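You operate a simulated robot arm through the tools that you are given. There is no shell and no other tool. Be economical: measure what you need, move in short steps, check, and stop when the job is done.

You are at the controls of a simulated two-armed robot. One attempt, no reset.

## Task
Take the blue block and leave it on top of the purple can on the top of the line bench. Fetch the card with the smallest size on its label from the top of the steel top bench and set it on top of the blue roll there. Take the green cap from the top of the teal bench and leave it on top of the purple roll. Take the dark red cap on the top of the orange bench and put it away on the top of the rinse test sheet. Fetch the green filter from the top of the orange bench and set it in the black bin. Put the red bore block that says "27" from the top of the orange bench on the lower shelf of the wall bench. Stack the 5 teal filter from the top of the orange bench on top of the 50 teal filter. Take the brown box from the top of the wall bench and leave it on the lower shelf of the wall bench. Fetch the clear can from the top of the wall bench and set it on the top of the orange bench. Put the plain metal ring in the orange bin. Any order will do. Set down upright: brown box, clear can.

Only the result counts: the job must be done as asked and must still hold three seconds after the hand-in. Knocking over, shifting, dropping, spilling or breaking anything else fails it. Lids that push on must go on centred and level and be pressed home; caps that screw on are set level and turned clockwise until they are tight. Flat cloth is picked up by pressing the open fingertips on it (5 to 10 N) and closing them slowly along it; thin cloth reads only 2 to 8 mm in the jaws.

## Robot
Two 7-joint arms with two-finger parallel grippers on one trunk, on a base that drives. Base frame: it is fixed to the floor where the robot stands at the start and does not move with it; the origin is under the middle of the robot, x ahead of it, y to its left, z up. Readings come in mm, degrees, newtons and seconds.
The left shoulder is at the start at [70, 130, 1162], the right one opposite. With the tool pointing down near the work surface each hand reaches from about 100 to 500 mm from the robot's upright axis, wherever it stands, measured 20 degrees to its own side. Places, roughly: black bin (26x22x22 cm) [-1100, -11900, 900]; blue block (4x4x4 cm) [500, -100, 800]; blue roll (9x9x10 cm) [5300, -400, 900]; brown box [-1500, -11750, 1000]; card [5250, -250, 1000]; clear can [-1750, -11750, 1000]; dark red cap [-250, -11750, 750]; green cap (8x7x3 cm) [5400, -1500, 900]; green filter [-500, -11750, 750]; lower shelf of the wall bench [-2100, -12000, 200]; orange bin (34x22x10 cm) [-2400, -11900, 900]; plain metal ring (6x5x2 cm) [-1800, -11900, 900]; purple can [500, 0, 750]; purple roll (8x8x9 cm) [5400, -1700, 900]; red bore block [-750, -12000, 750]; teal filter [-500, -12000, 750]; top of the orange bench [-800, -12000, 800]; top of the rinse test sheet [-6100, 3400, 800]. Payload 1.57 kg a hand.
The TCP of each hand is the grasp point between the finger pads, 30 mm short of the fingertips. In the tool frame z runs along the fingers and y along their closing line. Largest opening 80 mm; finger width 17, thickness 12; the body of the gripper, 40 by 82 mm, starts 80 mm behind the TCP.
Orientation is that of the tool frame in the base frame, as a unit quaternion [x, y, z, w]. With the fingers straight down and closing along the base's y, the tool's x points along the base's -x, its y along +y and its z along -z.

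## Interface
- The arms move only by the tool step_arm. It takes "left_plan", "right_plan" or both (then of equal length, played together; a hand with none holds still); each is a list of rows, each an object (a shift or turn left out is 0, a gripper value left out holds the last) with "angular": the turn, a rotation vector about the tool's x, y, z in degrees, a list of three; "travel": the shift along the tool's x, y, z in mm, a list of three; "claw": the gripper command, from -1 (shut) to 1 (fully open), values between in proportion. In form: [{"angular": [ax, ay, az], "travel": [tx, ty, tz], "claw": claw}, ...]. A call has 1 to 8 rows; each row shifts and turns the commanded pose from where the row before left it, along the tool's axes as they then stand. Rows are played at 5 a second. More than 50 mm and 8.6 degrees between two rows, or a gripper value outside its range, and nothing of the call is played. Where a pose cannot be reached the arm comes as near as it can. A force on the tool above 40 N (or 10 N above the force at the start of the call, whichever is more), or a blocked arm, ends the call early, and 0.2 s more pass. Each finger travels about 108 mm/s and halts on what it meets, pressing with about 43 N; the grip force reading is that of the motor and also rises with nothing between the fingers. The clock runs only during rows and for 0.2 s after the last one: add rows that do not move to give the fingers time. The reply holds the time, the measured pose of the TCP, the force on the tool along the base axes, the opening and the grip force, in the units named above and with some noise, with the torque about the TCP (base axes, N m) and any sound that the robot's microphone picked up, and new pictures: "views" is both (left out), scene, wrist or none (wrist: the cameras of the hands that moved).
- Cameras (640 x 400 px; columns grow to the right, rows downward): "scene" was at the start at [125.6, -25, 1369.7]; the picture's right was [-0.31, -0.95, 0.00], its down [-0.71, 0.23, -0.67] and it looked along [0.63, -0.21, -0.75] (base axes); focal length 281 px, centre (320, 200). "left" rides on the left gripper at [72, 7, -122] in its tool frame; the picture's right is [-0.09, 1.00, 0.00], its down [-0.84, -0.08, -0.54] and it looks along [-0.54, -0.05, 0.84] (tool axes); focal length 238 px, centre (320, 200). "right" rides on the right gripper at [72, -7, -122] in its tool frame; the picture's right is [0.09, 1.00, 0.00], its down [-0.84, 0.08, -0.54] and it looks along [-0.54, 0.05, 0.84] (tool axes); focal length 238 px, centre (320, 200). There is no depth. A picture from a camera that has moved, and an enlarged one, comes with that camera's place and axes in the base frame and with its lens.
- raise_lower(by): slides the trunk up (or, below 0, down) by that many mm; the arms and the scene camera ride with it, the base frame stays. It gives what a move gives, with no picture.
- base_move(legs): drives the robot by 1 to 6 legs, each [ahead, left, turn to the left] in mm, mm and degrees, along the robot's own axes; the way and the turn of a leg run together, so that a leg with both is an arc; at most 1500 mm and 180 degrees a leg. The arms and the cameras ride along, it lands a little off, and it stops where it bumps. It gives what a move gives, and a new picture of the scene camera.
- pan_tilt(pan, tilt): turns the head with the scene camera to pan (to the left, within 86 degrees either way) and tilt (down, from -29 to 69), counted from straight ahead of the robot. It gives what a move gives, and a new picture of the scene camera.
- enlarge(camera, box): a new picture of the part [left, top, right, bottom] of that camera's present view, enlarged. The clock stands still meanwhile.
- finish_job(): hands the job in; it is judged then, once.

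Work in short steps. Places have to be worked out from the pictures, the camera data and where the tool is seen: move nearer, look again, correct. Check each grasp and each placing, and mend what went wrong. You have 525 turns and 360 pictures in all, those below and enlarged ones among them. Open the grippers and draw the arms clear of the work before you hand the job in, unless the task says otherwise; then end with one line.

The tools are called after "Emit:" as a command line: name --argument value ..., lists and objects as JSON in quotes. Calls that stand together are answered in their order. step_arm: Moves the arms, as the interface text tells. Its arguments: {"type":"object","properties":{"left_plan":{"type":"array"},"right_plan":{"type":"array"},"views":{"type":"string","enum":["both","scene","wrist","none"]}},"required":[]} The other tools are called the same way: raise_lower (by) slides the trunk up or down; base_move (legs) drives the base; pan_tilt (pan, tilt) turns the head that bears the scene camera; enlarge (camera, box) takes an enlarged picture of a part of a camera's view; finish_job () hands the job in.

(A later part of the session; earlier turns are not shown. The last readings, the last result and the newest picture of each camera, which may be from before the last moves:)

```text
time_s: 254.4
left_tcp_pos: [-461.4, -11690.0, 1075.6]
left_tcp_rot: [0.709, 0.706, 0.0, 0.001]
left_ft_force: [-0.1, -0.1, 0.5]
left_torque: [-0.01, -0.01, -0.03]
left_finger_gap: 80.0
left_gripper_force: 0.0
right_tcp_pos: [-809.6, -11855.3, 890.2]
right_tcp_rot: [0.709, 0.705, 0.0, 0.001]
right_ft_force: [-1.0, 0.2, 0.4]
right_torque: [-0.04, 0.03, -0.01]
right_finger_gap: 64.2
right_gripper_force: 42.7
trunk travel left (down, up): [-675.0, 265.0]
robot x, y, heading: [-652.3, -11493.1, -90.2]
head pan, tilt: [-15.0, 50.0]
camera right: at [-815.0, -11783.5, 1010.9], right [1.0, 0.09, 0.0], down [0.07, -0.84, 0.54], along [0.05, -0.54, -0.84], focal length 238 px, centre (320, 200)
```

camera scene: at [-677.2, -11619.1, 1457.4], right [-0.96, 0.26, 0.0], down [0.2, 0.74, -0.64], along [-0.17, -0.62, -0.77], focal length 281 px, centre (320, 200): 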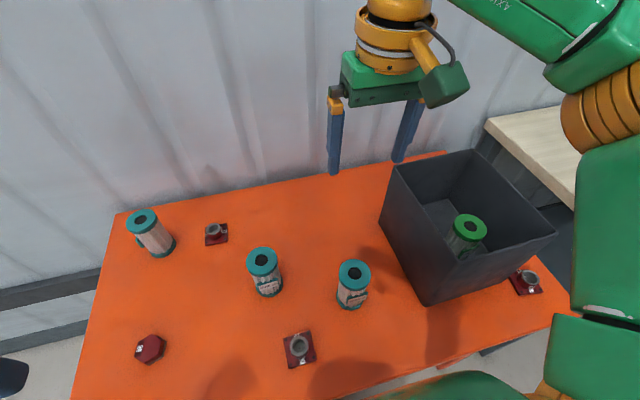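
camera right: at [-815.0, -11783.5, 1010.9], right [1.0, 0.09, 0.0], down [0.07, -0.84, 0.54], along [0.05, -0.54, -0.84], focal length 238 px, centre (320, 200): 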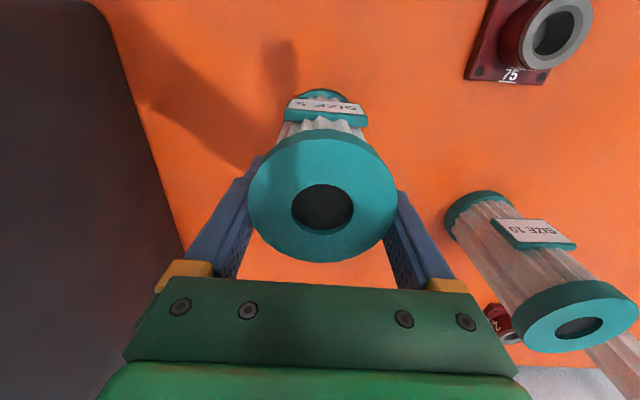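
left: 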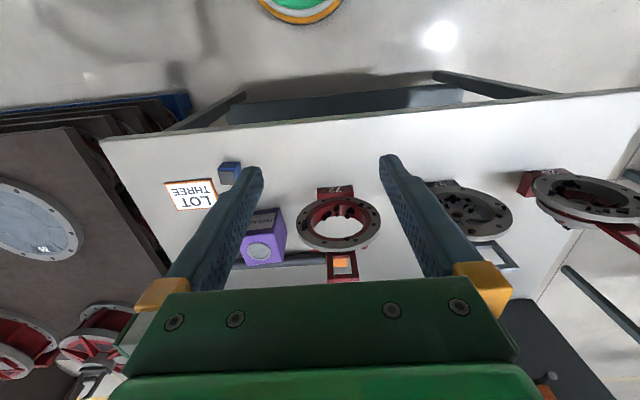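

Gripped at 64 mm, and the label reads SIZE 5. I'll peek at the back block's label, then lift.

Emit:
enlarge --camera "right" --box '[460, 280, 560, 350]'

Emit:
raise_lower --by 220

Emit:
base_move --legs '[[-320, 0, 0]]'

```text
5.71 times, centred on (510, 315) of right
camera zoom: at [-815.0, -11783.5, 1010.9], right [1.0, 0.09, 0.0], down [0.07, -0.84, 0.54], along [0.05, -0.54, -0.84], focal length 1362 px, centre (-766, -457)
```

zoom: 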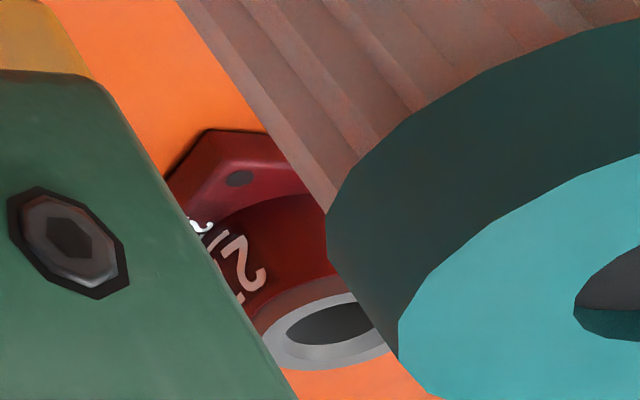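

```text
time_s: 256.7
left_tcp_pos: [-462.1, -11691.7, 1295.3]
left_tcp_rot: [0.709, 0.706, 0.0, 0.0]
left_ft_force: [0.3, -0.2, 0.2]
left_torque: [-0.02, 0.01, 0.0]
left_finger_gap: 79.9
left_gripper_force: 0.2
right_tcp_pos: [-809.3, -11855.0, 1107.8]
right_tcp_rot: [0.709, 0.706, 0.0, 0.0]
right_ft_force: [0.0, 0.1, -2.8]
right_torque: [-0.06, -0.04, -0.01]
right_finger_gap: 63.9
right_gripper_force: 42.8
trunk travel left (down, up): [-895.0, 45.0]
robot x, y, heading: [-653.8, -11490.7, -90.4]
head pan, tilt: [-15.0, 50.0]
```

```text
time_s: 258.8
left_tcp_pos: [-459.5, -11369.1, 1295.3]
left_tcp_rot: [0.707, 0.707, 0.002, -0.002]
left_ft_force: [-0.3, -0.5, -0.1]
left_torque: [0.0, 0.0, -0.01]
left_finger_gap: 79.7
left_gripper_force: 0.2
right_tcp_pos: [-806.5, -11535.5, 1108.2]
right_tcp_rot: [0.707, 0.707, 0.001, 0.0]
right_ft_force: [1.1, -0.4, -1.6]
right_torque: [0.01, 0.01, 0.0]
right_finger_gap: 64.0
right_gripper_force: 43.1
trunk travel left (down, up): [-895.0, 45.0]
robot x, y, heading: [-653.9, -11170.3, -89.7]
head pan, tilt: [-15.0, 50.0]
camera scene: at [-673.3, -11300.0, 1462.0], right [-0.97, 0.26, 0.0], down [0.2, 0.74, -0.64], along [-0.17, -0.62, -0.77], focal length 281 px, centre (320, 200)
```

scene: 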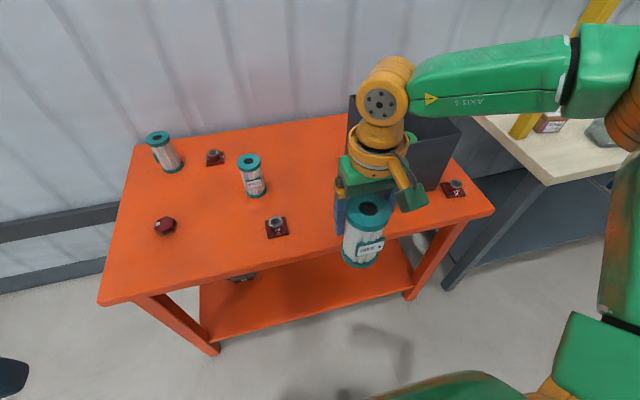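

I can see "2…7" on the back block. The 50 filter stands in the back-left corner, reachable only from the east end with the left arm. I'll set the 5 filter near the east front corner, turned so its label faces east, then re-pick it with the left hand.

Emit:
base_move --legs '[[0, 490, -0.3], [215, 0, 0]]'

Emit:
step_arm --right_plan '[{"angular": [0, 0, 8.5]}, {"angular": [0, 0, 8.5]}, {"angular": [0, 0, 8.5]}, {"angular": [0, 0, 8.5]}, {"angular": [0, 0, 8.5]}, {"angular": [0, 0, 8.5]}, {"angular": [0, 0, 8.5]}, {"angular": [0, 0, 8.5]}]' --views "none"

Emit:
step_arm --right_plan '[{"angular": [0, 0, 8.5]}, {"angular": [0, 0, 8.5]}, {"angular": [0, 0, 5]}, {}]' --views "both"

```text
time_s: 262.9
left_tcp_pos: [14.6, -11574.9, 1296.7]
left_tcp_rot: [0.71, 0.705, -0.002, 0.001]
left_ft_force: [0.3, -0.2, -1.2]
left_torque: [-0.04, 0.03, -0.03]
left_finger_gap: 79.9
left_gripper_force: 0.1
right_tcp_pos: [-335.7, -11740.6, 1110.8]
right_tcp_rot: [0.709, 0.706, -0.001, 0.002]
right_ft_force: [0.0, -0.7, -2.3]
right_torque: [-0.04, 0.0, -0.02]
right_finger_gap: 63.8
right_gripper_force: 43.4
trunk travel left (down, up): [-895.0, 45.0]
robot x, y, heading: [-177.9, -11382.6, -90.3]
head pan, tilt: [-15.0, 50.0]
camera scene: at [-199.6, -11502.6, 1462.8], right [-0.96, 0.26, 0.0], down [0.2, 0.74, -0.65], along [-0.17, -0.62, -0.76], focal length 281 px, centre (320, 200)
```

scene: 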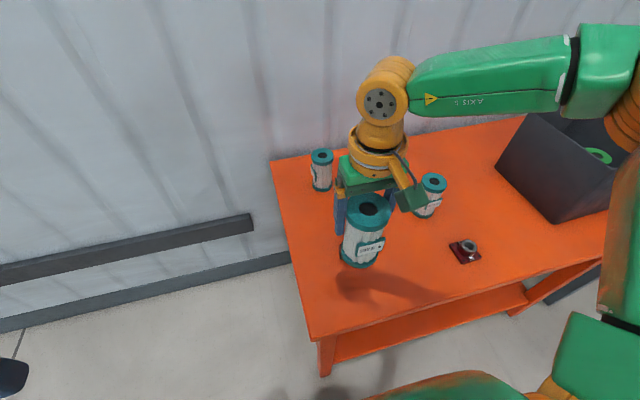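

```text
time_s: 264.7
left_tcp_pos: [14.2, -11578.5, 1296.2]
left_tcp_rot: [0.709, 0.705, 0.001, -0.001]
left_ft_force: [0.1, -0.2, -0.6]
left_torque: [-0.03, -0.01, -0.01]
left_finger_gap: 80.0
left_gripper_force: 0.1
right_tcp_pos: [-333.8, -11743.8, 1108.9]
right_tcp_rot: [0.982, 0.186, 0.001, 0.001]
right_ft_force: [-0.1, 0.7, -1.8]
right_torque: [-0.04, 0.02, -0.02]
right_finger_gap: 63.8
right_gripper_force: 42.9
trunk travel left (down, up): [-895.0, 45.0]
robot x, y, heading: [-180.0, -11382.0, -90.3]
head pan, tilt: [-15.0, 50.0]
```

```text
time_s: 265.7
left_tcp_pos: [13.0, -11579.2, 1295.3]
left_tcp_rot: [0.71, 0.705, 0.0, 0.0]
left_ft_force: [-0.3, -0.3, -0.1]
left_torque: [-0.02, 0.01, 0.02]
left_finger_gap: 79.9
left_gripper_force: 0.0
right_tcp_pos: [-334.4, -11743.3, 1108.4]
right_tcp_rot: [1.0, -0.003, 0.0, 0.0]
right_ft_force: [-0.2, 0.4, -2.0]
right_torque: [0.0, 0.01, -0.04]
right_finger_gap: 63.8
right_gripper_force: 42.9
trunk travel left (down, up): [-895.0, 45.0]
robot x, y, heading: [-179.6, -11382.3, -90.4]
head pan, tilt: [-15.0, 50.0]
camera scene: at [-199.4, -11508.0, 1462.3], right [-0.96, 0.26, 0.0], down [0.2, 0.74, -0.64], along [-0.17, -0.62, -0.77], focal length 281 px, centre (320, 200)
camera right: at [-262.1, -11738.3, 1230.9], right [0.08, -1.0, 0.0], down [-0.84, -0.07, 0.54], along [-0.54, -0.05, -0.84], focal length 238 px, centre (320, 200)
```

scene: 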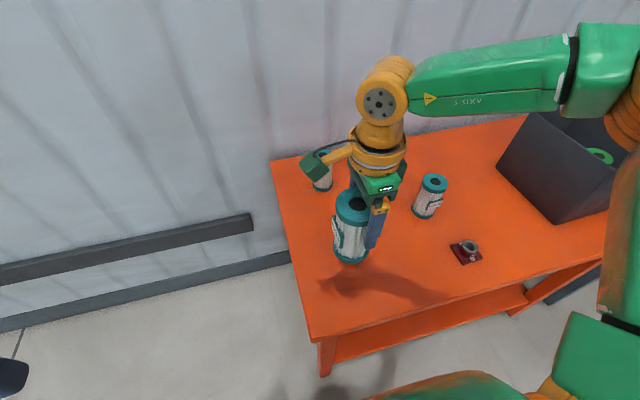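
right: 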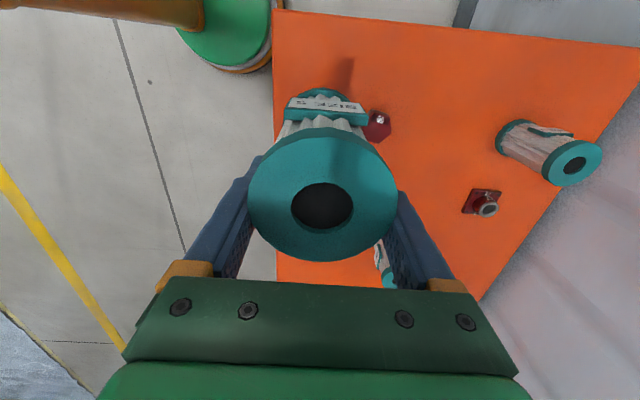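

I'll zoom on the back filter and block labels from here, then lower the 5 filter down.

Emit:
enlarge --camera "right" --box '[440, 90, 620, 230]'

Emit:
raise_lower --by -205

Emit:
step_arm --right_plan '[{"travel": [0, 0, 5]}, {"travel": [0, 0, 4]}, {}]' --views "none"

```text
2.86 times, centred on (530, 160) of right
camera zoom: at [-262.1, -11738.3, 1230.9], right [0.08, -1.0, 0.0], down [-0.84, -0.07, 0.54], along [-0.54, -0.05, -0.84], focal length 681 px, centre (-280, 314)
```

zoom: 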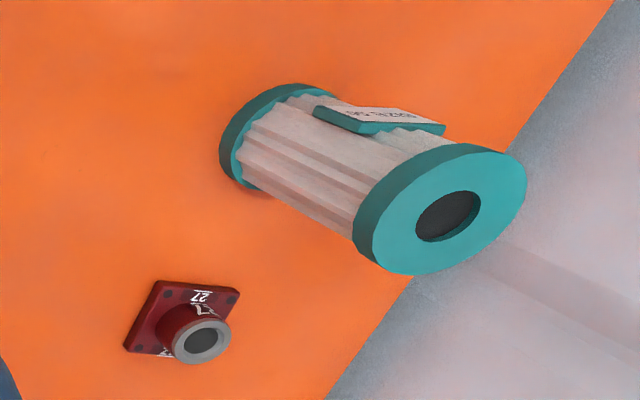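

```text
time_s: 267.9
left_tcp_pos: [13.9, -11578.4, 1091.8]
left_tcp_rot: [0.71, 0.705, 0.0, 0.0]
left_ft_force: [-0.2, -0.2, -0.3]
left_torque: [0.0, 0.01, 0.0]
left_finger_gap: 80.0
left_gripper_force: 0.0
right_tcp_pos: [-334.5, -11742.5, 903.2]
right_tcp_rot: [1.0, -0.003, 0.001, -0.001]
right_ft_force: [-0.2, -0.6, -2.1]
right_torque: [0.0, 0.03, 0.0]
right_finger_gap: 63.4
right_gripper_force: 42.8
trunk travel left (down, up): [-690.0, 250.0]
robot x, y, heading: [-180.4, -11385.0, -90.5]
head pan, tilt: [-15.0, 50.0]
```

```text
time_s: 268.7
left_tcp_pos: [13.3, -11579.5, 1090.7]
left_tcp_rot: [0.709, 0.705, -0.001, 0.0]
left_ft_force: [0.3, 0.0, -0.1]
left_torque: [-0.02, 0.02, 0.01]
left_finger_gap: 80.1
left_gripper_force: 0.0
right_tcp_pos: [-334.2, -11744.8, 894.7]
right_tcp_rot: [1.0, -0.002, 0.001, 0.0]
right_ft_force: [0.5, 0.3, -1.8]
right_torque: [0.01, 0.05, -0.03]
right_finger_gap: 63.6
right_gripper_force: 43.0
trunk travel left (down, up): [-690.0, 250.0]
robot x, y, heading: [-178.7, -11384.7, -90.5]
head pan, tilt: [-15.0, 50.0]
```

Block "27" and the "50" are confirmed. I'll continue down to contact.

Emit:
step_arm --right_plan '[{"travel": [0, 0, 3]}, {}]' --views "none"

Emit:
step_arm --right_plan '[{"travel": [0, 0, 3]}, {}]' --views "none"

```text
time_s: 269.3
left_tcp_pos: [14.1, -11580.1, 1089.6]
left_tcp_rot: [0.709, 0.705, 0.0, 0.001]
left_ft_force: [0.9, 0.0, -0.1]
left_torque: [0.02, -0.01, -0.01]
left_finger_gap: 79.8
left_gripper_force: 0.1
right_tcp_pos: [-333.3, -11742.6, 892.2]
right_tcp_rot: [1.0, -0.003, 0.0, 0.0]
right_ft_force: [-0.4, -0.2, -2.3]
right_torque: [-0.03, 0.05, -0.02]
right_finger_gap: 63.7
right_gripper_force: 43.0
trunk travel left (down, up): [-690.0, 250.0]
robot x, y, heading: [-177.6, -11380.1, -90.6]
head pan, tilt: [-15.0, 50.0]
```

```text
time_s: 269.9
left_tcp_pos: [12.1, -11579.5, 1090.9]
left_tcp_rot: [0.71, 0.704, 0.0, 0.0]
left_ft_force: [-1.3, -0.1, 0.0]
left_torque: [0.0, 0.04, 0.01]
left_finger_gap: 79.9
left_gripper_force: 0.1
right_tcp_pos: [-333.6, -11744.6, 889.2]
right_tcp_rot: [1.0, -0.002, 0.0, 0.0]
right_ft_force: [-0.2, 0.1, -2.0]
right_torque: [-0.02, 0.01, 0.02]
right_finger_gap: 63.5
right_gripper_force: 43.1
trunk travel left (down, up): [-690.0, 250.0]
robot x, y, heading: [-177.6, -11380.8, -90.3]
head pan, tilt: [-15.0, 50.0]
```

Emit:
step_arm --right_plan '[{"travel": [0, 0, 3]}, {}]' --views "none"

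```text
time_s: 270.5
left_tcp_pos: [12.8, -11575.4, 1092.8]
left_tcp_rot: [0.71, 0.704, -0.001, 0.001]
left_ft_force: [0.6, -0.2, -0.1]
left_torque: [-0.02, -0.03, -0.01]
left_finger_gap: 79.9
left_gripper_force: 0.1
right_tcp_pos: [-333.5, -11742.2, 889.2]
right_tcp_rot: [1.0, -0.004, 0.002, 0.002]
right_ft_force: [-7.8, -11.2, 37.6]
right_torque: [0.1, -0.1, -0.03]
right_finger_gap: 63.7
right_gripper_force: 42.5
trunk travel left (down, up): [-690.0, 250.0]
robot x, y, heading: [-178.5, -11382.6, -90.3]
head pan, tilt: [-15.0, 50.0]
```

Seated. I'll release and rise.

Emit:
step_arm --right_plan '[{"travel": [0, 0, -1.5]}, {"claw": 0.7}, {"claw": 0.85}, {"claw": 1}, {"travel": [0, 0, -20]}, {"travel": [0, 0, -40]}, {"travel": [0, 0, -40]}]' --views "wrist"

Emit:
raise_lower --by 200

```text
time_s: 272.1
left_tcp_pos: [13.6, -11577.7, 1090.0]
left_tcp_rot: [0.71, 0.704, 0.0, 0.0]
left_ft_force: [-0.4, -0.1, 0.6]
left_torque: [-0.02, 0.01, -0.01]
left_finger_gap: 80.0
left_gripper_force: 0.0
right_tcp_pos: [-336.2, -11737.2, 984.7]
right_tcp_rot: [1.0, -0.002, 0.001, 0.001]
right_ft_force: [0.1, 1.1, 0.6]
right_torque: [0.02, 0.03, 0.01]
right_finger_gap: 80.1
right_gripper_force: 0.0
trunk travel left (down, up): [-690.0, 250.0]
robot x, y, heading: [-179.9, -11380.3, -90.3]
head pan, tilt: [-15.0, 50.0]
camera right: at [-263.8, -11731.8, 1107.9], right [0.09, -1.0, 0.0], down [-0.84, -0.07, 0.54], along [-0.54, -0.05, -0.84], focal length 238 px, centre (320, 200)
```

right: 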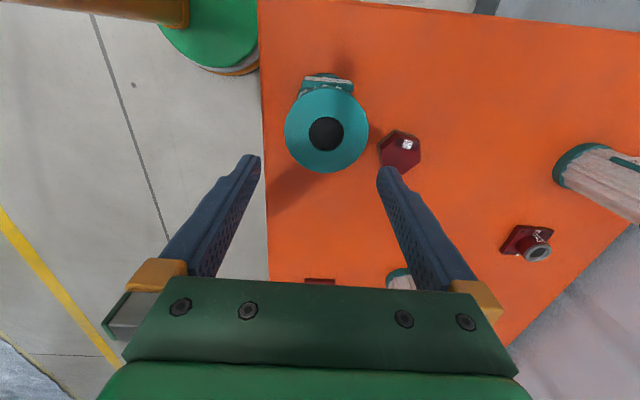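

```text
time_s: 274.3
left_tcp_pos: [13.0, -11578.5, 1290.5]
left_tcp_rot: [0.71, 0.704, 0.0, -0.001]
left_ft_force: [0.0, -1.1, -0.2]
left_torque: [0.02, 0.02, 0.0]
left_finger_gap: 80.4
left_gripper_force: 0.1
right_tcp_pos: [-337.3, -11738.2, 1185.3]
right_tcp_rot: [1.0, -0.003, 0.0, 0.0]
right_ft_force: [0.1, -0.2, -0.7]
right_torque: [0.03, -0.03, 0.01]
right_finger_gap: 80.0
right_gripper_force: 0.2
trunk travel left (down, up): [-890.0, 50.0]
robot x, y, heading: [-181.3, -11383.7, -90.1]
head pan, tilt: [-15.0, 50.0]
```

Now I'll drive to the east end and face west for the left-hand pick.

Emit:
base_move --legs '[[-60, 500, 0], [0, 0, -90], [270, 240, 0]]'

Emit:
pan_tilt --pan 15 --tilt 45

```text
time_s: 283.0
left_tcp_pos: [-143.6, -11757.1, 1291.8]
left_tcp_rot: [1.0, 0.002, -0.001, 0.001]
left_ft_force: [0.6, -1.2, 0.3]
left_torque: [-0.04, 0.02, 0.03]
left_finger_gap: 80.0
left_gripper_force: 0.1
right_tcp_pos: [-306.2, -11409.2, 1185.8]
right_tcp_rot: [0.709, -0.705, 0.001, 0.003]
right_ft_force: [0.4, 0.1, -0.1]
right_torque: [-0.03, 0.0, 0.04]
right_finger_gap: 80.1
right_gripper_force: 0.1
trunk travel left (down, up): [-890.0, 50.0]
robot x, y, heading: [47.1, -11567.7, -179.8]
head pan, tilt: [-15.0, 50.0]
camera scene: at [-72.6, -11542.9, 1457.6], right [0.25, 0.97, 0.0], down [0.74, -0.2, -0.64], along [-0.62, 0.16, -0.77], focal length 281 px, centre (320, 200)
```

scene: 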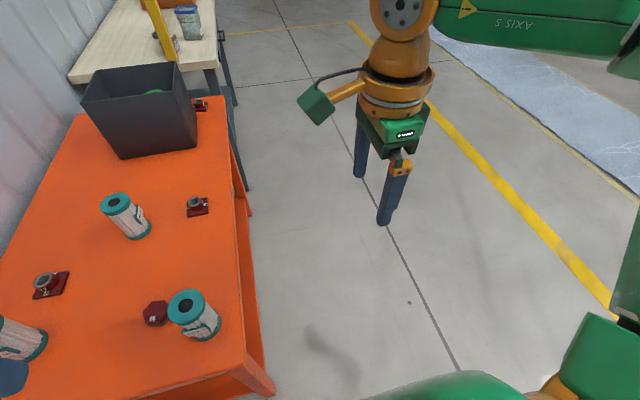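

```text
time_s: 283.9
left_tcp_pos: [-146.3, -11758.9, 1291.0]
left_tcp_rot: [1.0, 0.001, 0.0, 0.0]
left_ft_force: [-1.0, 0.2, 0.3]
left_torque: [-0.02, -0.01, 0.02]
left_finger_gap: 80.1
left_gripper_force: 0.1
right_tcp_pos: [-308.6, -11410.8, 1184.9]
right_tcp_rot: [0.709, -0.705, 0.001, 0.0]
right_ft_force: [-0.4, -0.1, -0.1]
right_torque: [0.01, 0.0, -0.02]
right_finger_gap: 79.9
right_gripper_force: 0.1
trunk travel left (down, up): [-890.0, 50.0]
robot x, y, heading: [47.2, -11562.8, -179.8]
head pan, tilt: [15.0, 45.0]
camera scene: at [-79.5, -11586.5, 1464.2], right [-0.26, 0.96, 0.0], down [0.68, 0.19, -0.71], along [-0.68, -0.19, -0.71], focal length 281 px, centre (320, 200)
```

scene: 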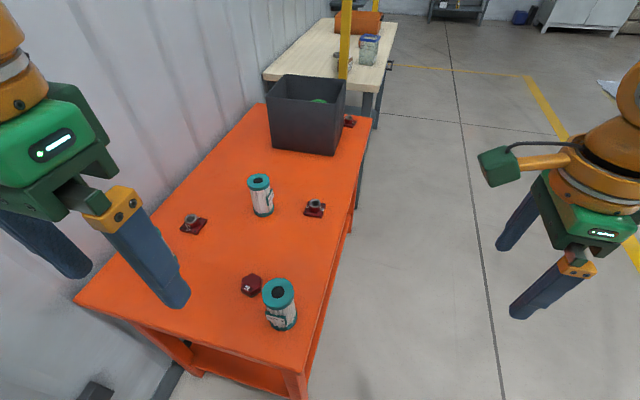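

The left hand needs to go 185 mm ahead. I'll lower the trunk and move it over the filter.

Emit:
raise_lower --by -215

Emit:
step_arm --left_plan '[{"travel": [-46, -4, 0], "claw": 1}, {"travel": [-46, -4, 0]}, {"travel": [-46, -4, 0]}, {"travel": [-46, -2, 0]}, {"travel": [0, 0, 40]}, {"travel": [0, 0, 30]}, {}]' --views "wrist"

```text
time_s: 286.2
left_tcp_pos: [-144.3, -11759.3, 1076.0]
left_tcp_rot: [1.0, 0.002, 0.0, 0.0]
left_ft_force: [0.4, 0.8, 0.0]
left_torque: [0.01, 0.06, 0.02]
left_finger_gap: 80.1
left_gripper_force: 0.0
right_tcp_pos: [-309.6, -11411.2, 970.2]
right_tcp_rot: [0.709, -0.705, 0.001, 0.0]
right_ft_force: [0.1, -0.6, 0.6]
right_torque: [0.0, 0.01, 0.01]
right_finger_gap: 79.9
right_gripper_force: 0.0
trunk travel left (down, up): [-675.0, 265.0]
robot x, y, heading: [51.4, -11564.4, -179.8]
head pan, tilt: [15.0, 45.0]
```

```text
time_s: 287.8
left_tcp_pos: [-333.3, -11745.6, 1005.3]
left_tcp_rot: [1.0, 0.003, 0.0, 0.002]
left_ft_force: [-0.1, 0.0, -0.1]
left_torque: [-0.04, 0.01, 0.0]
left_finger_gap: 79.8
left_gripper_force: 0.0
right_tcp_pos: [-308.6, -11410.3, 970.6]
right_tcp_rot: [0.709, -0.705, 0.0, 0.001]
right_ft_force: [0.3, 0.3, 0.1]
right_torque: [-0.01, 0.02, 0.0]
right_finger_gap: 80.0
right_gripper_force: 0.2
trunk travel left (down, up): [-675.0, 265.0]
robot x, y, heading: [51.7, -11561.5, -179.6]
head pan, tilt: [15.0, 45.0]
camera left: at [-258.9, -11751.1, 1126.9], right [-0.09, -1.0, 0.0], down [-0.84, 0.07, 0.54], along [-0.54, 0.05, -0.84], focal length 238 px, centre (320, 200)
```

left: 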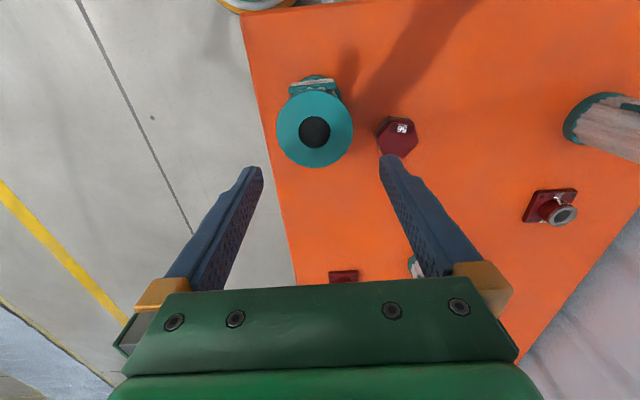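

The filter is at (-326,-11740). I'll shift and descend, checking before closing.

Emit:
step_arm --left_plan '[{"travel": [7, -6, 0]}, {"travel": [0, 0, 45]}, {"travel": [0, 0, 20]}, {}]' --views "wrist"

```text
time_s: 288.8
left_tcp_pos: [-321.2, -11737.4, 942.4]
left_tcp_rot: [1.0, 0.002, 0.0, 0.0]
left_ft_force: [0.3, 0.1, 0.1]
left_torque: [0.05, -0.01, 0.01]
left_finger_gap: 79.8
left_gripper_force: 0.0
right_tcp_pos: [-308.6, -11410.4, 970.3]
right_tcp_rot: [0.709, -0.705, 0.0, 0.001]
right_ft_force: [-0.1, 0.2, -0.6]
right_torque: [0.03, 0.01, 0.0]
right_finger_gap: 80.0
right_gripper_force: 0.0
trunk travel left (down, up): [-675.0, 265.0]
robot x, y, heading: [50.2, -11561.5, -179.6]
head pan, tilt: [15.0, 45.0]
camera left: at [-249.0, -11744.0, 1064.9], right [-0.09, -1.0, 0.0], down [-0.84, 0.07, 0.54], along [-0.54, 0.05, -0.84], focal length 238 px, centre (320, 200)
```

left: 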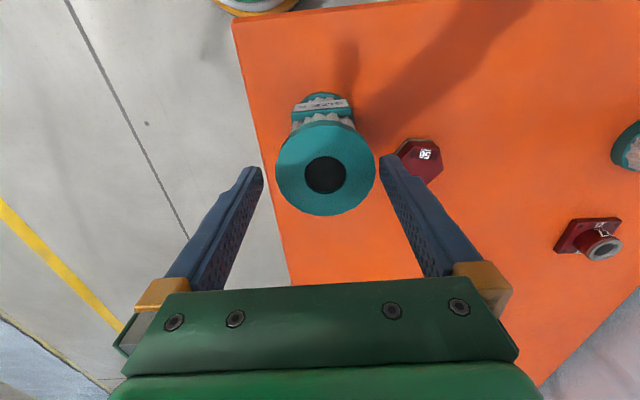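

Small correction (10 mm ahead, 2.5 mm left), then descend and close.

Emit:
step_arm --left_plan '[{"travel": [-10, 2.5, 0]}, {"travel": [0, 0, 13]}, {"travel": [0, 0, 13]}, {"travel": [0, 0, 13]}, {"travel": [0, 0, 13]}, {"claw": 0.6}, {"claw": -1}, {}]' --views "wrist"

```text
time_s: 290.6
left_tcp_pos: [-332.5, -11742.6, 888.1]
left_tcp_rot: [1.0, 0.001, 0.0, 0.0]
left_ft_force: [-0.7, -0.7, 0.3]
left_torque: [0.0, 0.08, -0.03]
left_finger_gap: 63.5
left_gripper_force: 43.0
right_tcp_pos: [-309.2, -11411.0, 971.0]
right_tcp_rot: [0.709, -0.705, 0.0, 0.0]
right_ft_force: [0.2, -0.5, -0.5]
right_torque: [-0.01, 0.03, -0.06]
right_finger_gap: 80.1
right_gripper_force: 0.1
trunk travel left (down, up): [-675.0, 265.0]
robot x, y, heading: [49.5, -11561.8, -179.6]
head pan, tilt: [15.0, 45.0]
camera left: at [-260.0, -11748.3, 1011.8], right [-0.09, -1.0, 0.0], down [-0.84, 0.07, 0.54], along [-0.54, 0.05, -0.84], focal length 238 px, centre (320, 200)
```

left: 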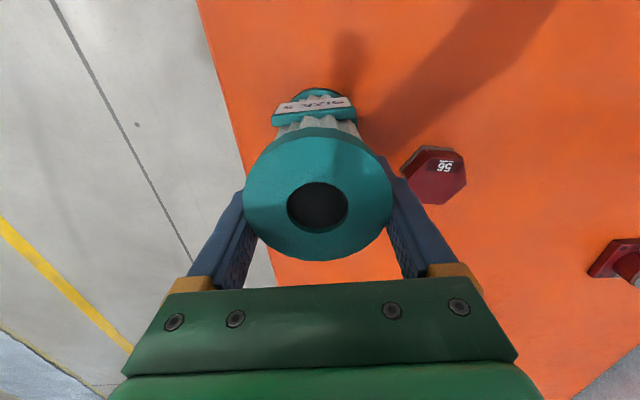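

Gripped firmly. I'll lift with the trunk and check how much room the left elbow has to the wall.

Emit:
raise_lower --by 225

Emit:
pan_tilt --pan 55 --tilt 45

```text
time_s: 293.0
left_tcp_pos: [-333.7, -11740.8, 1114.2]
left_tcp_rot: [1.0, 0.001, 0.001, 0.001]
left_ft_force: [-0.3, 1.2, -2.2]
left_torque: [-0.05, 0.02, -0.01]
left_finger_gap: 63.8
left_gripper_force: 43.2
right_tcp_pos: [-309.8, -11410.5, 1194.9]
right_tcp_rot: [0.709, -0.705, 0.0, 0.0]
right_ft_force: [-0.5, 0.3, -0.1]
right_torque: [-0.04, 0.0, 0.03]
right_finger_gap: 79.9
right_gripper_force: 0.1
trunk travel left (down, up): [-900.0, 40.0]
robot x, y, heading: [42.9, -11563.8, -179.7]
head pan, tilt: [15.0, 45.0]
```

```text
time_s: 294.1
left_tcp_pos: [-332.3, -11741.8, 1113.9]
left_tcp_rot: [1.0, 0.002, 0.001, 0.0]
left_ft_force: [-0.5, 0.7, -2.7]
left_torque: [0.01, 0.05, -0.01]
left_finger_gap: 63.5
left_gripper_force: 42.6
right_tcp_pos: [-309.8, -11410.8, 1195.6]
right_tcp_rot: [0.709, -0.705, 0.001, 0.0]
right_ft_force: [0.4, 0.1, -0.2]
right_torque: [-0.02, 0.02, -0.01]
right_finger_gap: 80.3
right_gripper_force: 0.1
trunk travel left (down, up): [-900.0, 40.0]
robot x, y, heading: [46.2, -11565.5, -179.6]
head pan, tilt: [55.0, 45.0]
camera scene: at [-47.5, -11631.6, 1474.2], right [-0.82, 0.57, 0.0], down [0.4, 0.58, -0.71], along [-0.4, -0.58, -0.71], focal length 281 px, centre (320, 200)
```

scene: 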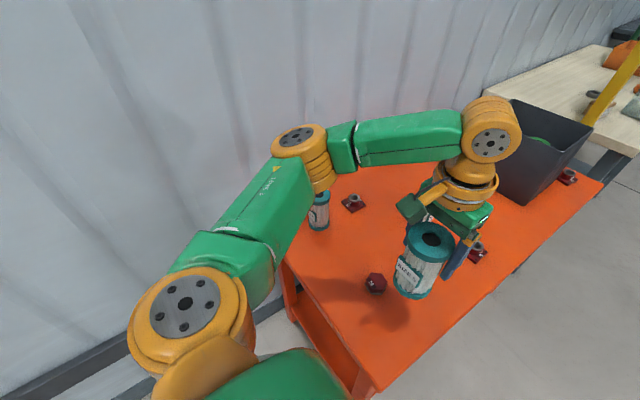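

The elbow sticks out about 350 mm to the left, so I'll stand at y≈-11850 to keep it off the wall. I'll strafe left, then move ahead.

Emit:
base_move --legs '[[0, 285, -0.4], [55, 0, 0]]'

Emit:
step_arm --left_plan '[{}]' --views "wrist"

```text
time_s: 296.6
left_tcp_pos: [-377.4, -12021.4, 1117.5]
left_tcp_rot: [1.0, 0.0, -0.003, 0.001]
left_ft_force: [0.7, 0.3, -1.4]
left_torque: [0.0, 0.12, 0.02]
left_finger_gap: 63.6
left_gripper_force: 42.8
right_tcp_pos: [-351.1, -11689.4, 1198.7]
right_tcp_rot: [-0.707, 0.707, 0.003, -0.004]
right_ft_force: [1.1, 1.4, 0.2]
right_torque: [0.01, 0.12, 0.01]
right_finger_gap: 80.0
right_gripper_force: 0.0
trunk travel left (down, up): [-900.0, 40.0]
robot x, y, heading: [-4.6, -11847.1, -179.9]
head pan, tilt: [55.0, 45.0]
camera scene: at [-88.5, -11911.7, 1475.1], right [-0.82, 0.57, 0.01], down [0.4, 0.58, -0.71], along [-0.41, -0.58, -0.7], focal length 281 px, centre (320, 200)
```

scene: 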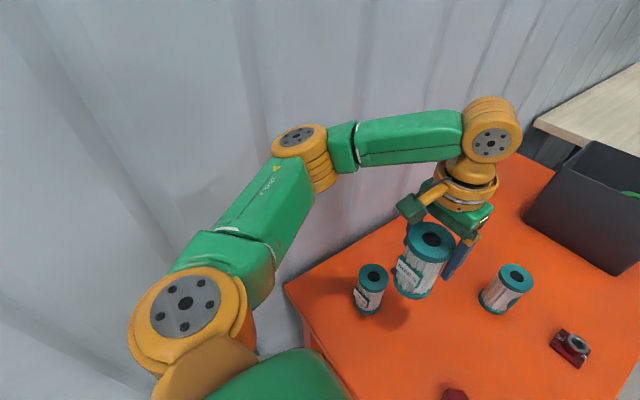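

```text
time_s: 297.0
left_tcp_pos: [-389.4, -12023.5, 1112.4]
left_tcp_rot: [1.0, -0.001, 0.003, 0.001]
left_ft_force: [-1.1, -0.1, -2.9]
left_torque: [0.03, 0.0, 0.02]
left_finger_gap: 63.4
left_gripper_force: 42.9
right_tcp_pos: [-365.5, -11690.4, 1193.6]
right_tcp_rot: [-0.707, 0.707, -0.001, 0.001]
right_ft_force: [-0.1, -0.3, 0.1]
right_torque: [-0.02, -0.05, -0.06]
right_finger_gap: 79.9
right_gripper_force: 0.2
trunk travel left (down, up): [-900.0, 40.0]
robot x, y, heading: [-4.6, -11841.7, -179.9]
head pan, tilt: [55.0, 45.0]
camera left: at [-317.5, -12029.4, 1235.5], right [-0.09, -1.0, 0.0], down [-0.84, 0.08, 0.54], along [-0.54, 0.05, -0.84], focal length 238 px, centre (320, 200)
```

left: 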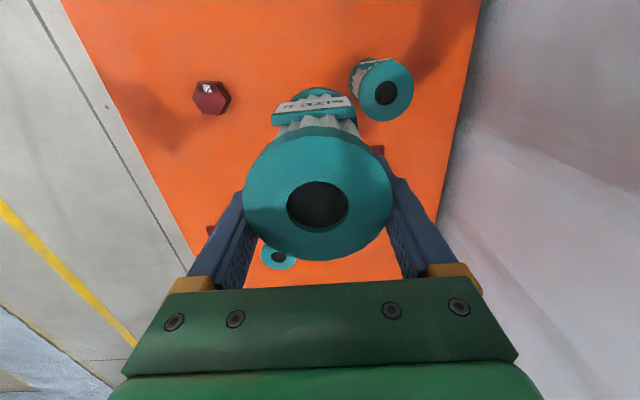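

The 50's top centre is about (-377,-12112). I'll move the held filter left over it.

Emit:
step_arm --left_plan '[{"travel": [4, 30, 0]}, {"travel": [4, 30, 0]}, {"travel": [4, 28, 0]}, {}]' --views "both"

```text
time_s: 298.0
left_tcp_pos: [-373.2, -12109.2, 1112.5]
left_tcp_rot: [1.0, -0.001, 0.001, 0.0]
left_ft_force: [-0.1, 0.1, -2.0]
left_torque: [-0.01, 0.04, 0.02]
left_finger_gap: 63.7
left_gripper_force: 43.4
right_tcp_pos: [-360.7, -11690.1, 1196.0]
right_tcp_rot: [0.707, -0.707, 0.001, 0.001]
right_ft_force: [-0.3, 0.0, 0.1]
right_torque: [-0.01, 0.02, 0.0]
right_finger_gap: 80.2
right_gripper_force: 0.1
trunk travel left (down, up): [-900.0, 40.0]
robot x, y, heading: [-7.7, -11844.1, -180.0]
head pan, tilt: [55.0, 45.0]
camera scene: at [-99.4, -11912.5, 1474.3], right [-0.82, 0.57, 0.0], down [0.4, 0.58, -0.71], along [-0.4, -0.58, -0.71], focal length 281 px, centre (320, 200)
camera left: at [-301.1, -12115.7, 1235.8], right [-0.09, -1.0, 0.0], down [-0.84, 0.08, 0.54], along [-0.54, 0.05, -0.84], focal length 238 px, centre (320, 200)
```

scene: 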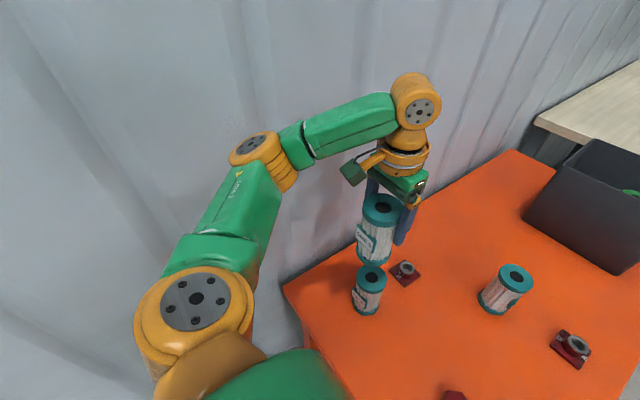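
left: 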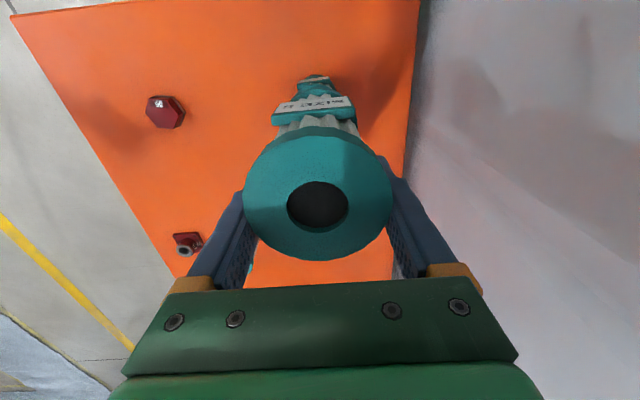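

I need a finer relative measurement, so I'll enlarge the scene around the two filters.

Emit:
enlarge --camera "scene" --box '[310, 180, 450, 330]'

Emit:
enlarge --camera "left" --box '[240, 60, 400, 160]'

```text
2.67 times, centred on (380, 255) of scene
camera zoom: at [-99.4, -11912.5, 1474.3], right [-0.82, 0.57, 0.0], down [0.4, 0.58, -0.71], along [-0.4, -0.58, -0.71], focal length 749 px, centre (160, 53)
```

zoom: 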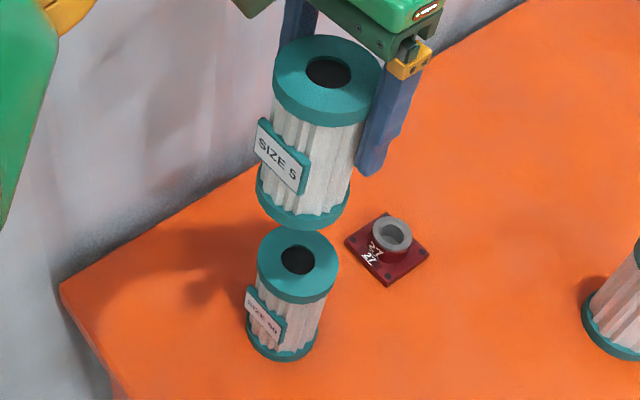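

```text
4.00 times, centred on (320, 110) of left
camera zoom: at [-301.1, -12115.7, 1235.8], right [-0.09, -1.0, 0.0], down [-0.84, 0.08, 0.54], along [-0.54, 0.05, -0.84], focal length 953 px, centre (320, 560)
```

zoom: 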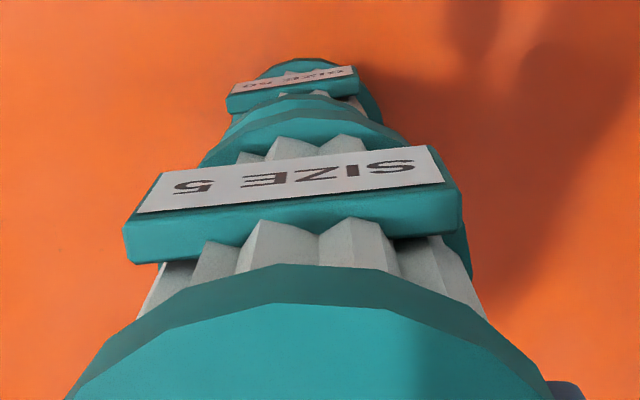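

SIZE 50 confirmed. Combining the views, the 50's axis is about (-378,-12106). I'll nudge there, lower to just above it, and look.

Emit:
step_arm --left_plan '[{"travel": [-5, -3, 0]}]' --views "none"

Emit:
raise_lower --by -40

Emit:
enlarge --camera "scene" --box '[310, 180, 450, 330]'

Emit:
enlarge --camera "left" --box '[240, 60, 400, 160]'

```text
time_s: 298.4
left_tcp_pos: [-379.1, -12106.2, 1113.8]
left_tcp_rot: [1.0, 0.0, 0.0, 0.0]
left_ft_force: [-0.2, -0.3, -2.0]
left_torque: [0.0, 0.02, 0.01]
left_finger_gap: 63.4
left_gripper_force: 43.5
right_tcp_pos: [-360.7, -11690.8, 1194.8]
right_tcp_rot: [0.707, -0.707, 0.001, 0.0]
right_ft_force: [0.1, 0.4, 0.1]
right_torque: [0.01, -0.01, 0.04]
right_finger_gap: 80.0
right_gripper_force: 0.1
trunk travel left (down, up): [-900.0, 40.0]
robot x, y, heading: [-3.7, -11846.1, -179.9]
head pan, tilt: [55.0, 45.0]
```

```text
time_s: 299.2
left_tcp_pos: [-378.8, -12106.6, 1072.3]
left_tcp_rot: [1.0, 0.0, 0.0, 0.0]
left_ft_force: [-0.4, 0.5, -2.5]
left_torque: [-0.02, 0.04, -0.02]
left_finger_gap: 63.5
left_gripper_force: 43.1
right_tcp_pos: [-360.6, -11691.2, 1154.8]
right_tcp_rot: [0.708, -0.706, 0.001, 0.0]
right_ft_force: [1.3, 0.7, -0.7]
right_torque: [0.02, -0.02, 0.02]
right_finger_gap: 79.8
right_gripper_force: 0.2
trunk travel left (down, up): [-860.0, 80.0]
robot x, y, heading: [-2.0, -11843.1, -179.9]
head pan, tilt: [55.0, 45.0]
```

```text
2.67 times, centred on (380, 255) of scene
camera zoom: at [-99.9, -11912.9, 1434.2], right [-0.82, 0.57, 0.0], down [0.41, 0.58, -0.71], along [-0.4, -0.58, -0.71], focal length 749 px, centre (160, 53)
```

zoom: 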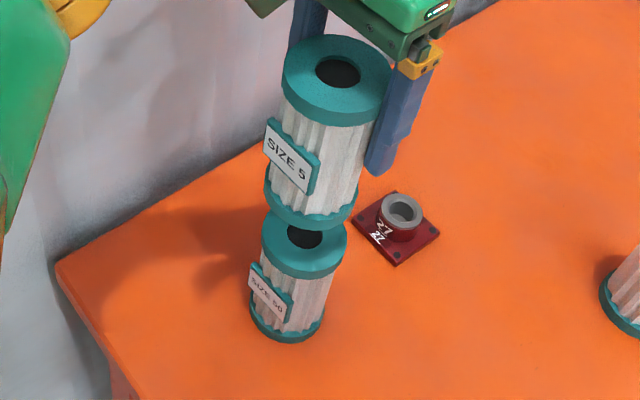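

```text
4.00 times, centred on (320, 110) of left
camera zoom: at [-306.1, -12112.6, 1195.9], right [-0.09, -1.0, 0.0], down [-0.84, 0.08, 0.54], along [-0.54, 0.05, -0.84], focal length 953 px, centre (320, 560)
```

zoom: 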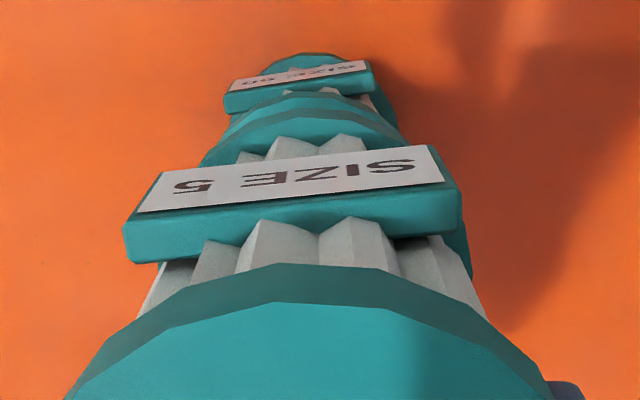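

The scene axis check shows only about a 4 mm offset, so I'll shift 4 mm ahead and probe down.

Emit:
step_arm --left_plan '[{"travel": [-4, -1, 0]}, {"travel": [0, 0, 5]}, {"travel": [0, 0, 4]}, {}]' --views "none"

Emit:
step_arm --left_plan '[{"travel": [0, 0, 4]}, {}]' --views "none"

Emit:
step_arm --left_plan '[{"travel": [0, 0, 4]}, {}]' --views "scene"

```text
time_s: 300.2
left_tcp_pos: [-384.0, -12105.5, 1064.8]
left_tcp_rot: [1.0, 0.0, 0.0, 0.0]
left_ft_force: [-0.5, 0.1, -1.9]
left_torque: [0.0, 0.02, 0.02]
left_finger_gap: 63.5
left_gripper_force: 43.0
right_tcp_pos: [-360.5, -11689.7, 1155.8]
right_tcp_rot: [0.707, -0.707, 0.0, 0.0]
right_ft_force: [0.1, -0.2, 0.6]
right_torque: [0.0, 0.04, -0.03]
right_finger_gap: 80.0
right_gripper_force: 0.0
trunk travel left (down, up): [-860.0, 80.0]
robot x, y, heading: [-2.5, -11844.1, -180.3]
head pan, tilt: [55.0, 45.0]
```

```text
time_s: 300.8
left_tcp_pos: [-383.1, -12105.3, 1060.4]
left_tcp_rot: [1.0, 0.0, -0.001, 0.0]
left_ft_force: [-0.4, 0.0, -2.8]
left_torque: [-0.01, 0.02, 0.01]
left_finger_gap: 63.4
left_gripper_force: 43.2
right_tcp_pos: [-361.1, -11690.4, 1155.1]
right_tcp_rot: [0.707, -0.707, 0.0, 0.0]
right_ft_force: [0.5, -0.2, -0.2]
right_torque: [-0.01, 0.0, 0.01]
right_finger_gap: 79.9
right_gripper_force: 0.1
trunk travel left (down, up): [-860.0, 80.0]
robot x, y, heading: [-4.6, -11847.4, -180.1]
head pan, tilt: [55.0, 45.0]
```

```text
time_s: 301.4
left_tcp_pos: [-383.7, -12104.3, 1056.9]
left_tcp_rot: [1.0, 0.0, 0.0, -0.001]
left_ft_force: [0.1, -0.9, -2.9]
left_torque: [-0.04, 0.01, 0.01]
left_finger_gap: 63.4
left_gripper_force: 43.1
right_tcp_pos: [-360.8, -11690.5, 1155.5]
right_tcp_rot: [-0.707, 0.707, 0.0, 0.0]
right_ft_force: [-0.1, -0.3, -0.2]
right_torque: [0.0, 0.0, -0.02]
right_finger_gap: 79.8
right_gripper_force: 0.0
trunk travel left (down, up): [-860.0, 80.0]
robot x, y, heading: [-2.2, -11842.6, -180.0]
head pan, tilt: [55.0, 45.0]
camera scene: at [-100.0, -11913.0, 1434.2], right [-0.82, 0.57, 0.0], down [0.41, 0.58, -0.71], along [-0.4, -0.58, -0.71], focal length 281 px, centre (320, 200)
```

scene: 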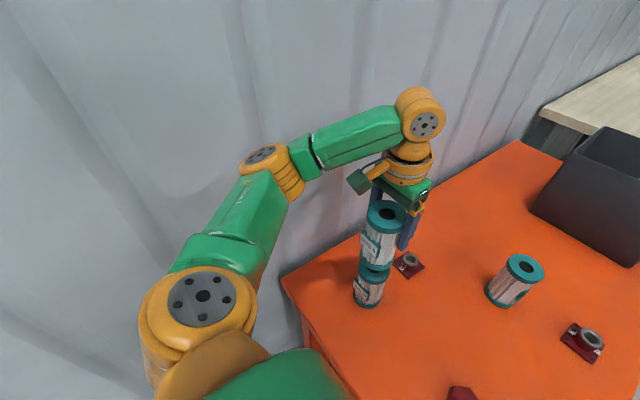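

Still above. I'll keep lowering in small probes.

Emit:
step_arm --left_plan '[{"travel": [0, 0, 5]}, {}]' --views "none"

Emit:
step_arm --left_plan '[{"travel": [0, 0, 4]}, {}]' --views "none"

Emit:
step_arm --left_plan '[{"travel": [0, 0, 3]}, {}]' --views "none"

Emit:
enlarge --camera "scene" --box '[310, 180, 450, 330]'

```text
time_s: 302.0
left_tcp_pos: [-383.6, -12104.6, 1051.2]
left_tcp_rot: [1.0, 0.0, 0.001, 0.0]
left_ft_force: [0.3, 0.0, -2.0]
left_torque: [-0.02, 0.04, 0.0]
left_finger_gap: 63.5
left_gripper_force: 42.7
right_tcp_pos: [-361.1, -11691.1, 1155.0]
right_tcp_rot: [-0.707, 0.707, 0.0, -0.001]
right_ft_force: [1.2, -1.0, 0.2]
right_torque: [-0.03, -0.01, 0.01]
right_finger_gap: 80.2
right_gripper_force: 0.0
trunk travel left (down, up): [-860.0, 80.0]
robot x, y, heading: [-5.5, -11845.4, -179.6]
head pan, tilt: [55.0, 45.0]
```

```text
time_s: 302.6
left_tcp_pos: [-382.8, -12106.6, 1045.5]
left_tcp_rot: [1.0, 0.0, 0.0, 0.0]
left_ft_force: [0.2, 0.5, -2.3]
left_torque: [0.0, 0.0, -0.02]
left_finger_gap: 63.5
left_gripper_force: 43.7
right_tcp_pos: [-359.7, -11691.3, 1154.6]
right_tcp_rot: [0.707, -0.707, 0.0, 0.001]
right_ft_force: [-0.1, 0.4, -0.1]
right_torque: [0.01, -0.01, 0.04]
right_finger_gap: 79.9
right_gripper_force: 0.1
trunk travel left (down, up): [-860.0, 80.0]
robot x, y, heading: [-2.0, -11842.2, -179.9]
head pan, tilt: [55.0, 45.0]
```

```text
time_s: 303.2
left_tcp_pos: [-382.1, -12106.0, 1044.0]
left_tcp_rot: [1.0, 0.0, 0.001, 0.0]
left_ft_force: [0.2, 0.4, -1.8]
left_torque: [-0.01, 0.0, 0.01]
left_finger_gap: 63.3
left_gripper_force: 43.0
right_tcp_pos: [-360.4, -11691.3, 1155.1]
right_tcp_rot: [-0.707, 0.707, -0.001, 0.0]
right_ft_force: [-0.5, 0.3, -0.6]
right_torque: [-0.02, 0.0, -0.02]
right_finger_gap: 80.0
right_gripper_force: 0.1
trunk travel left (down, up): [-860.0, 80.0]
robot x, y, heading: [-1.1, -11847.9, -179.8]
head pan, tilt: [55.0, 45.0]
```

```text
2.67 times, centred on (380, 255) of scene
camera zoom: at [-100.0, -11913.0, 1434.2], right [-0.82, 0.57, 0.0], down [0.41, 0.58, -0.71], along [-0.4, -0.58, -0.71], focal length 749 px, centre (160, 53)
```

zoom: 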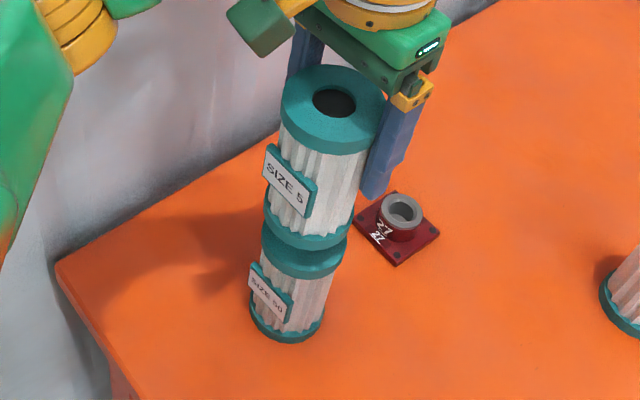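

The axes line up and only a small gap remains.

Emit:
step_arm --left_plan '[{"travel": [0, 0, 4]}, {}]' --views "none"

Emit:
step_arm --left_plan '[{"travel": [0, 0, 3]}, {}]' --views "none"

Emit:
step_arm --left_plan '[{"travel": [0, 0, 2.5]}, {}]' --views "none"

```text
time_s: 303.8
left_tcp_pos: [-384.0, -12105.5, 1041.8]
left_tcp_rot: [1.0, 0.0, 0.001, 0.0]
left_ft_force: [0.6, 0.1, -2.0]
left_torque: [-0.04, 0.01, 0.04]
left_finger_gap: 63.6
left_gripper_force: 43.2
right_tcp_pos: [-361.5, -11690.7, 1155.5]
right_tcp_rot: [0.707, -0.707, 0.001, 0.0]
right_ft_force: [-0.4, 0.1, -0.5]
right_torque: [0.02, 0.03, 0.0]
right_finger_gap: 79.7
right_gripper_force: 0.0
trunk travel left (down, up): [-860.0, 80.0]
robot x, y, heading: [-5.1, -11847.3, -180.0]
head pan, tilt: [55.0, 45.0]
```

```text
time_s: 304.4
left_tcp_pos: [-382.7, -12105.7, 1037.3]
left_tcp_rot: [1.0, 0.0, 0.0, -0.001]
left_ft_force: [0.5, -0.4, -0.9]
left_torque: [-0.03, 0.04, 0.0]
left_finger_gap: 63.5
left_gripper_force: 42.8
right_tcp_pos: [-361.3, -11691.3, 1155.2]
right_tcp_rot: [-0.706, 0.708, 0.0, -0.001]
right_ft_force: [0.6, 0.1, -0.7]
right_torque: [-0.03, 0.03, 0.0]
right_finger_gap: 79.9
right_gripper_force: 0.1
trunk travel left (down, up): [-860.0, 80.0]
robot x, y, heading: [-3.1, -11841.6, -179.8]
head pan, tilt: [55.0, 45.0]
```

```text
time_s: 305.0
left_tcp_pos: [-382.7, -12105.4, 1035.2]
left_tcp_rot: [1.0, 0.0, 0.001, 0.0]
left_ft_force: [0.3, 0.0, -2.8]
left_torque: [0.03, 0.04, 0.01]
left_finger_gap: 63.4
left_gripper_force: 43.2
right_tcp_pos: [-361.1, -11691.3, 1154.7]
right_tcp_rot: [0.708, -0.707, 0.001, 0.001]
right_ft_force: [-0.2, 0.7, -0.4]
right_torque: [0.0, -0.04, -0.03]
right_finger_gap: 80.0
right_gripper_force: 0.2
trunk travel left (down, up): [-860.0, 80.0]
robot x, y, heading: [-3.3, -11843.5, -179.9]
head pan, tilt: [55.0, 45.0]
```

Emit:
step_arm --left_plan '[{"travel": [0, 0, 3]}, {}]' --views "none"

Emit:
step_arm --left_plan '[{"travel": [0, 0, 3]}, {}]' --views "none"

Emit:
enlarge --camera "scene" --box '[310, 180, 450, 330]'

```text
time_s: 305.6
left_tcp_pos: [-383.4, -12105.6, 1032.6]
left_tcp_rot: [1.0, 0.0, 0.0, 0.0]
left_ft_force: [0.4, -0.5, -2.2]
left_torque: [0.0, 0.02, 0.0]
left_finger_gap: 63.2
left_gripper_force: 43.7
right_tcp_pos: [-360.6, -11692.2, 1156.1]
right_tcp_rot: [-0.707, 0.707, -0.001, -0.001]
right_ft_force: [-0.2, 0.8, -0.3]
right_torque: [0.0, 0.01, 0.01]
right_finger_gap: 80.1
right_gripper_force: 0.1
trunk travel left (down, up): [-860.0, 80.0]
robot x, y, heading: [-2.4, -11846.2, -179.7]
head pan, tilt: [55.0, 45.0]
```

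```text
time_s: 306.2
left_tcp_pos: [-382.7, -12104.8, 1028.8]
left_tcp_rot: [1.0, -0.001, 0.0, 0.0]
left_ft_force: [0.4, 0.7, -1.9]
left_torque: [-0.03, 0.04, 0.02]
left_finger_gap: 63.3
left_gripper_force: 42.2
right_tcp_pos: [-360.6, -11690.8, 1155.3]
right_tcp_rot: [-0.707, 0.707, -0.001, 0.0]
right_ft_force: [0.2, 0.2, -0.4]
right_torque: [0.01, 0.0, -0.03]
right_finger_gap: 80.0
right_gripper_force: 0.0
trunk travel left (down, up): [-860.0, 80.0]
robot x, y, heading: [0.6, -11842.8, -179.7]
head pan, tilt: [55.0, 45.0]
```

```text
2.67 times, centred on (380, 255) of scene
camera zoom: at [-100.1, -11913.0, 1434.2], right [-0.82, 0.57, 0.0], down [0.41, 0.58, -0.71], along [-0.4, -0.58, -0.71], focal length 749 px, centre (160, 53)
```

zoom: 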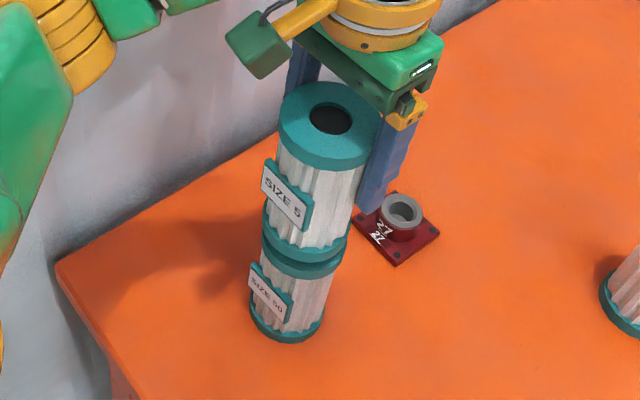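

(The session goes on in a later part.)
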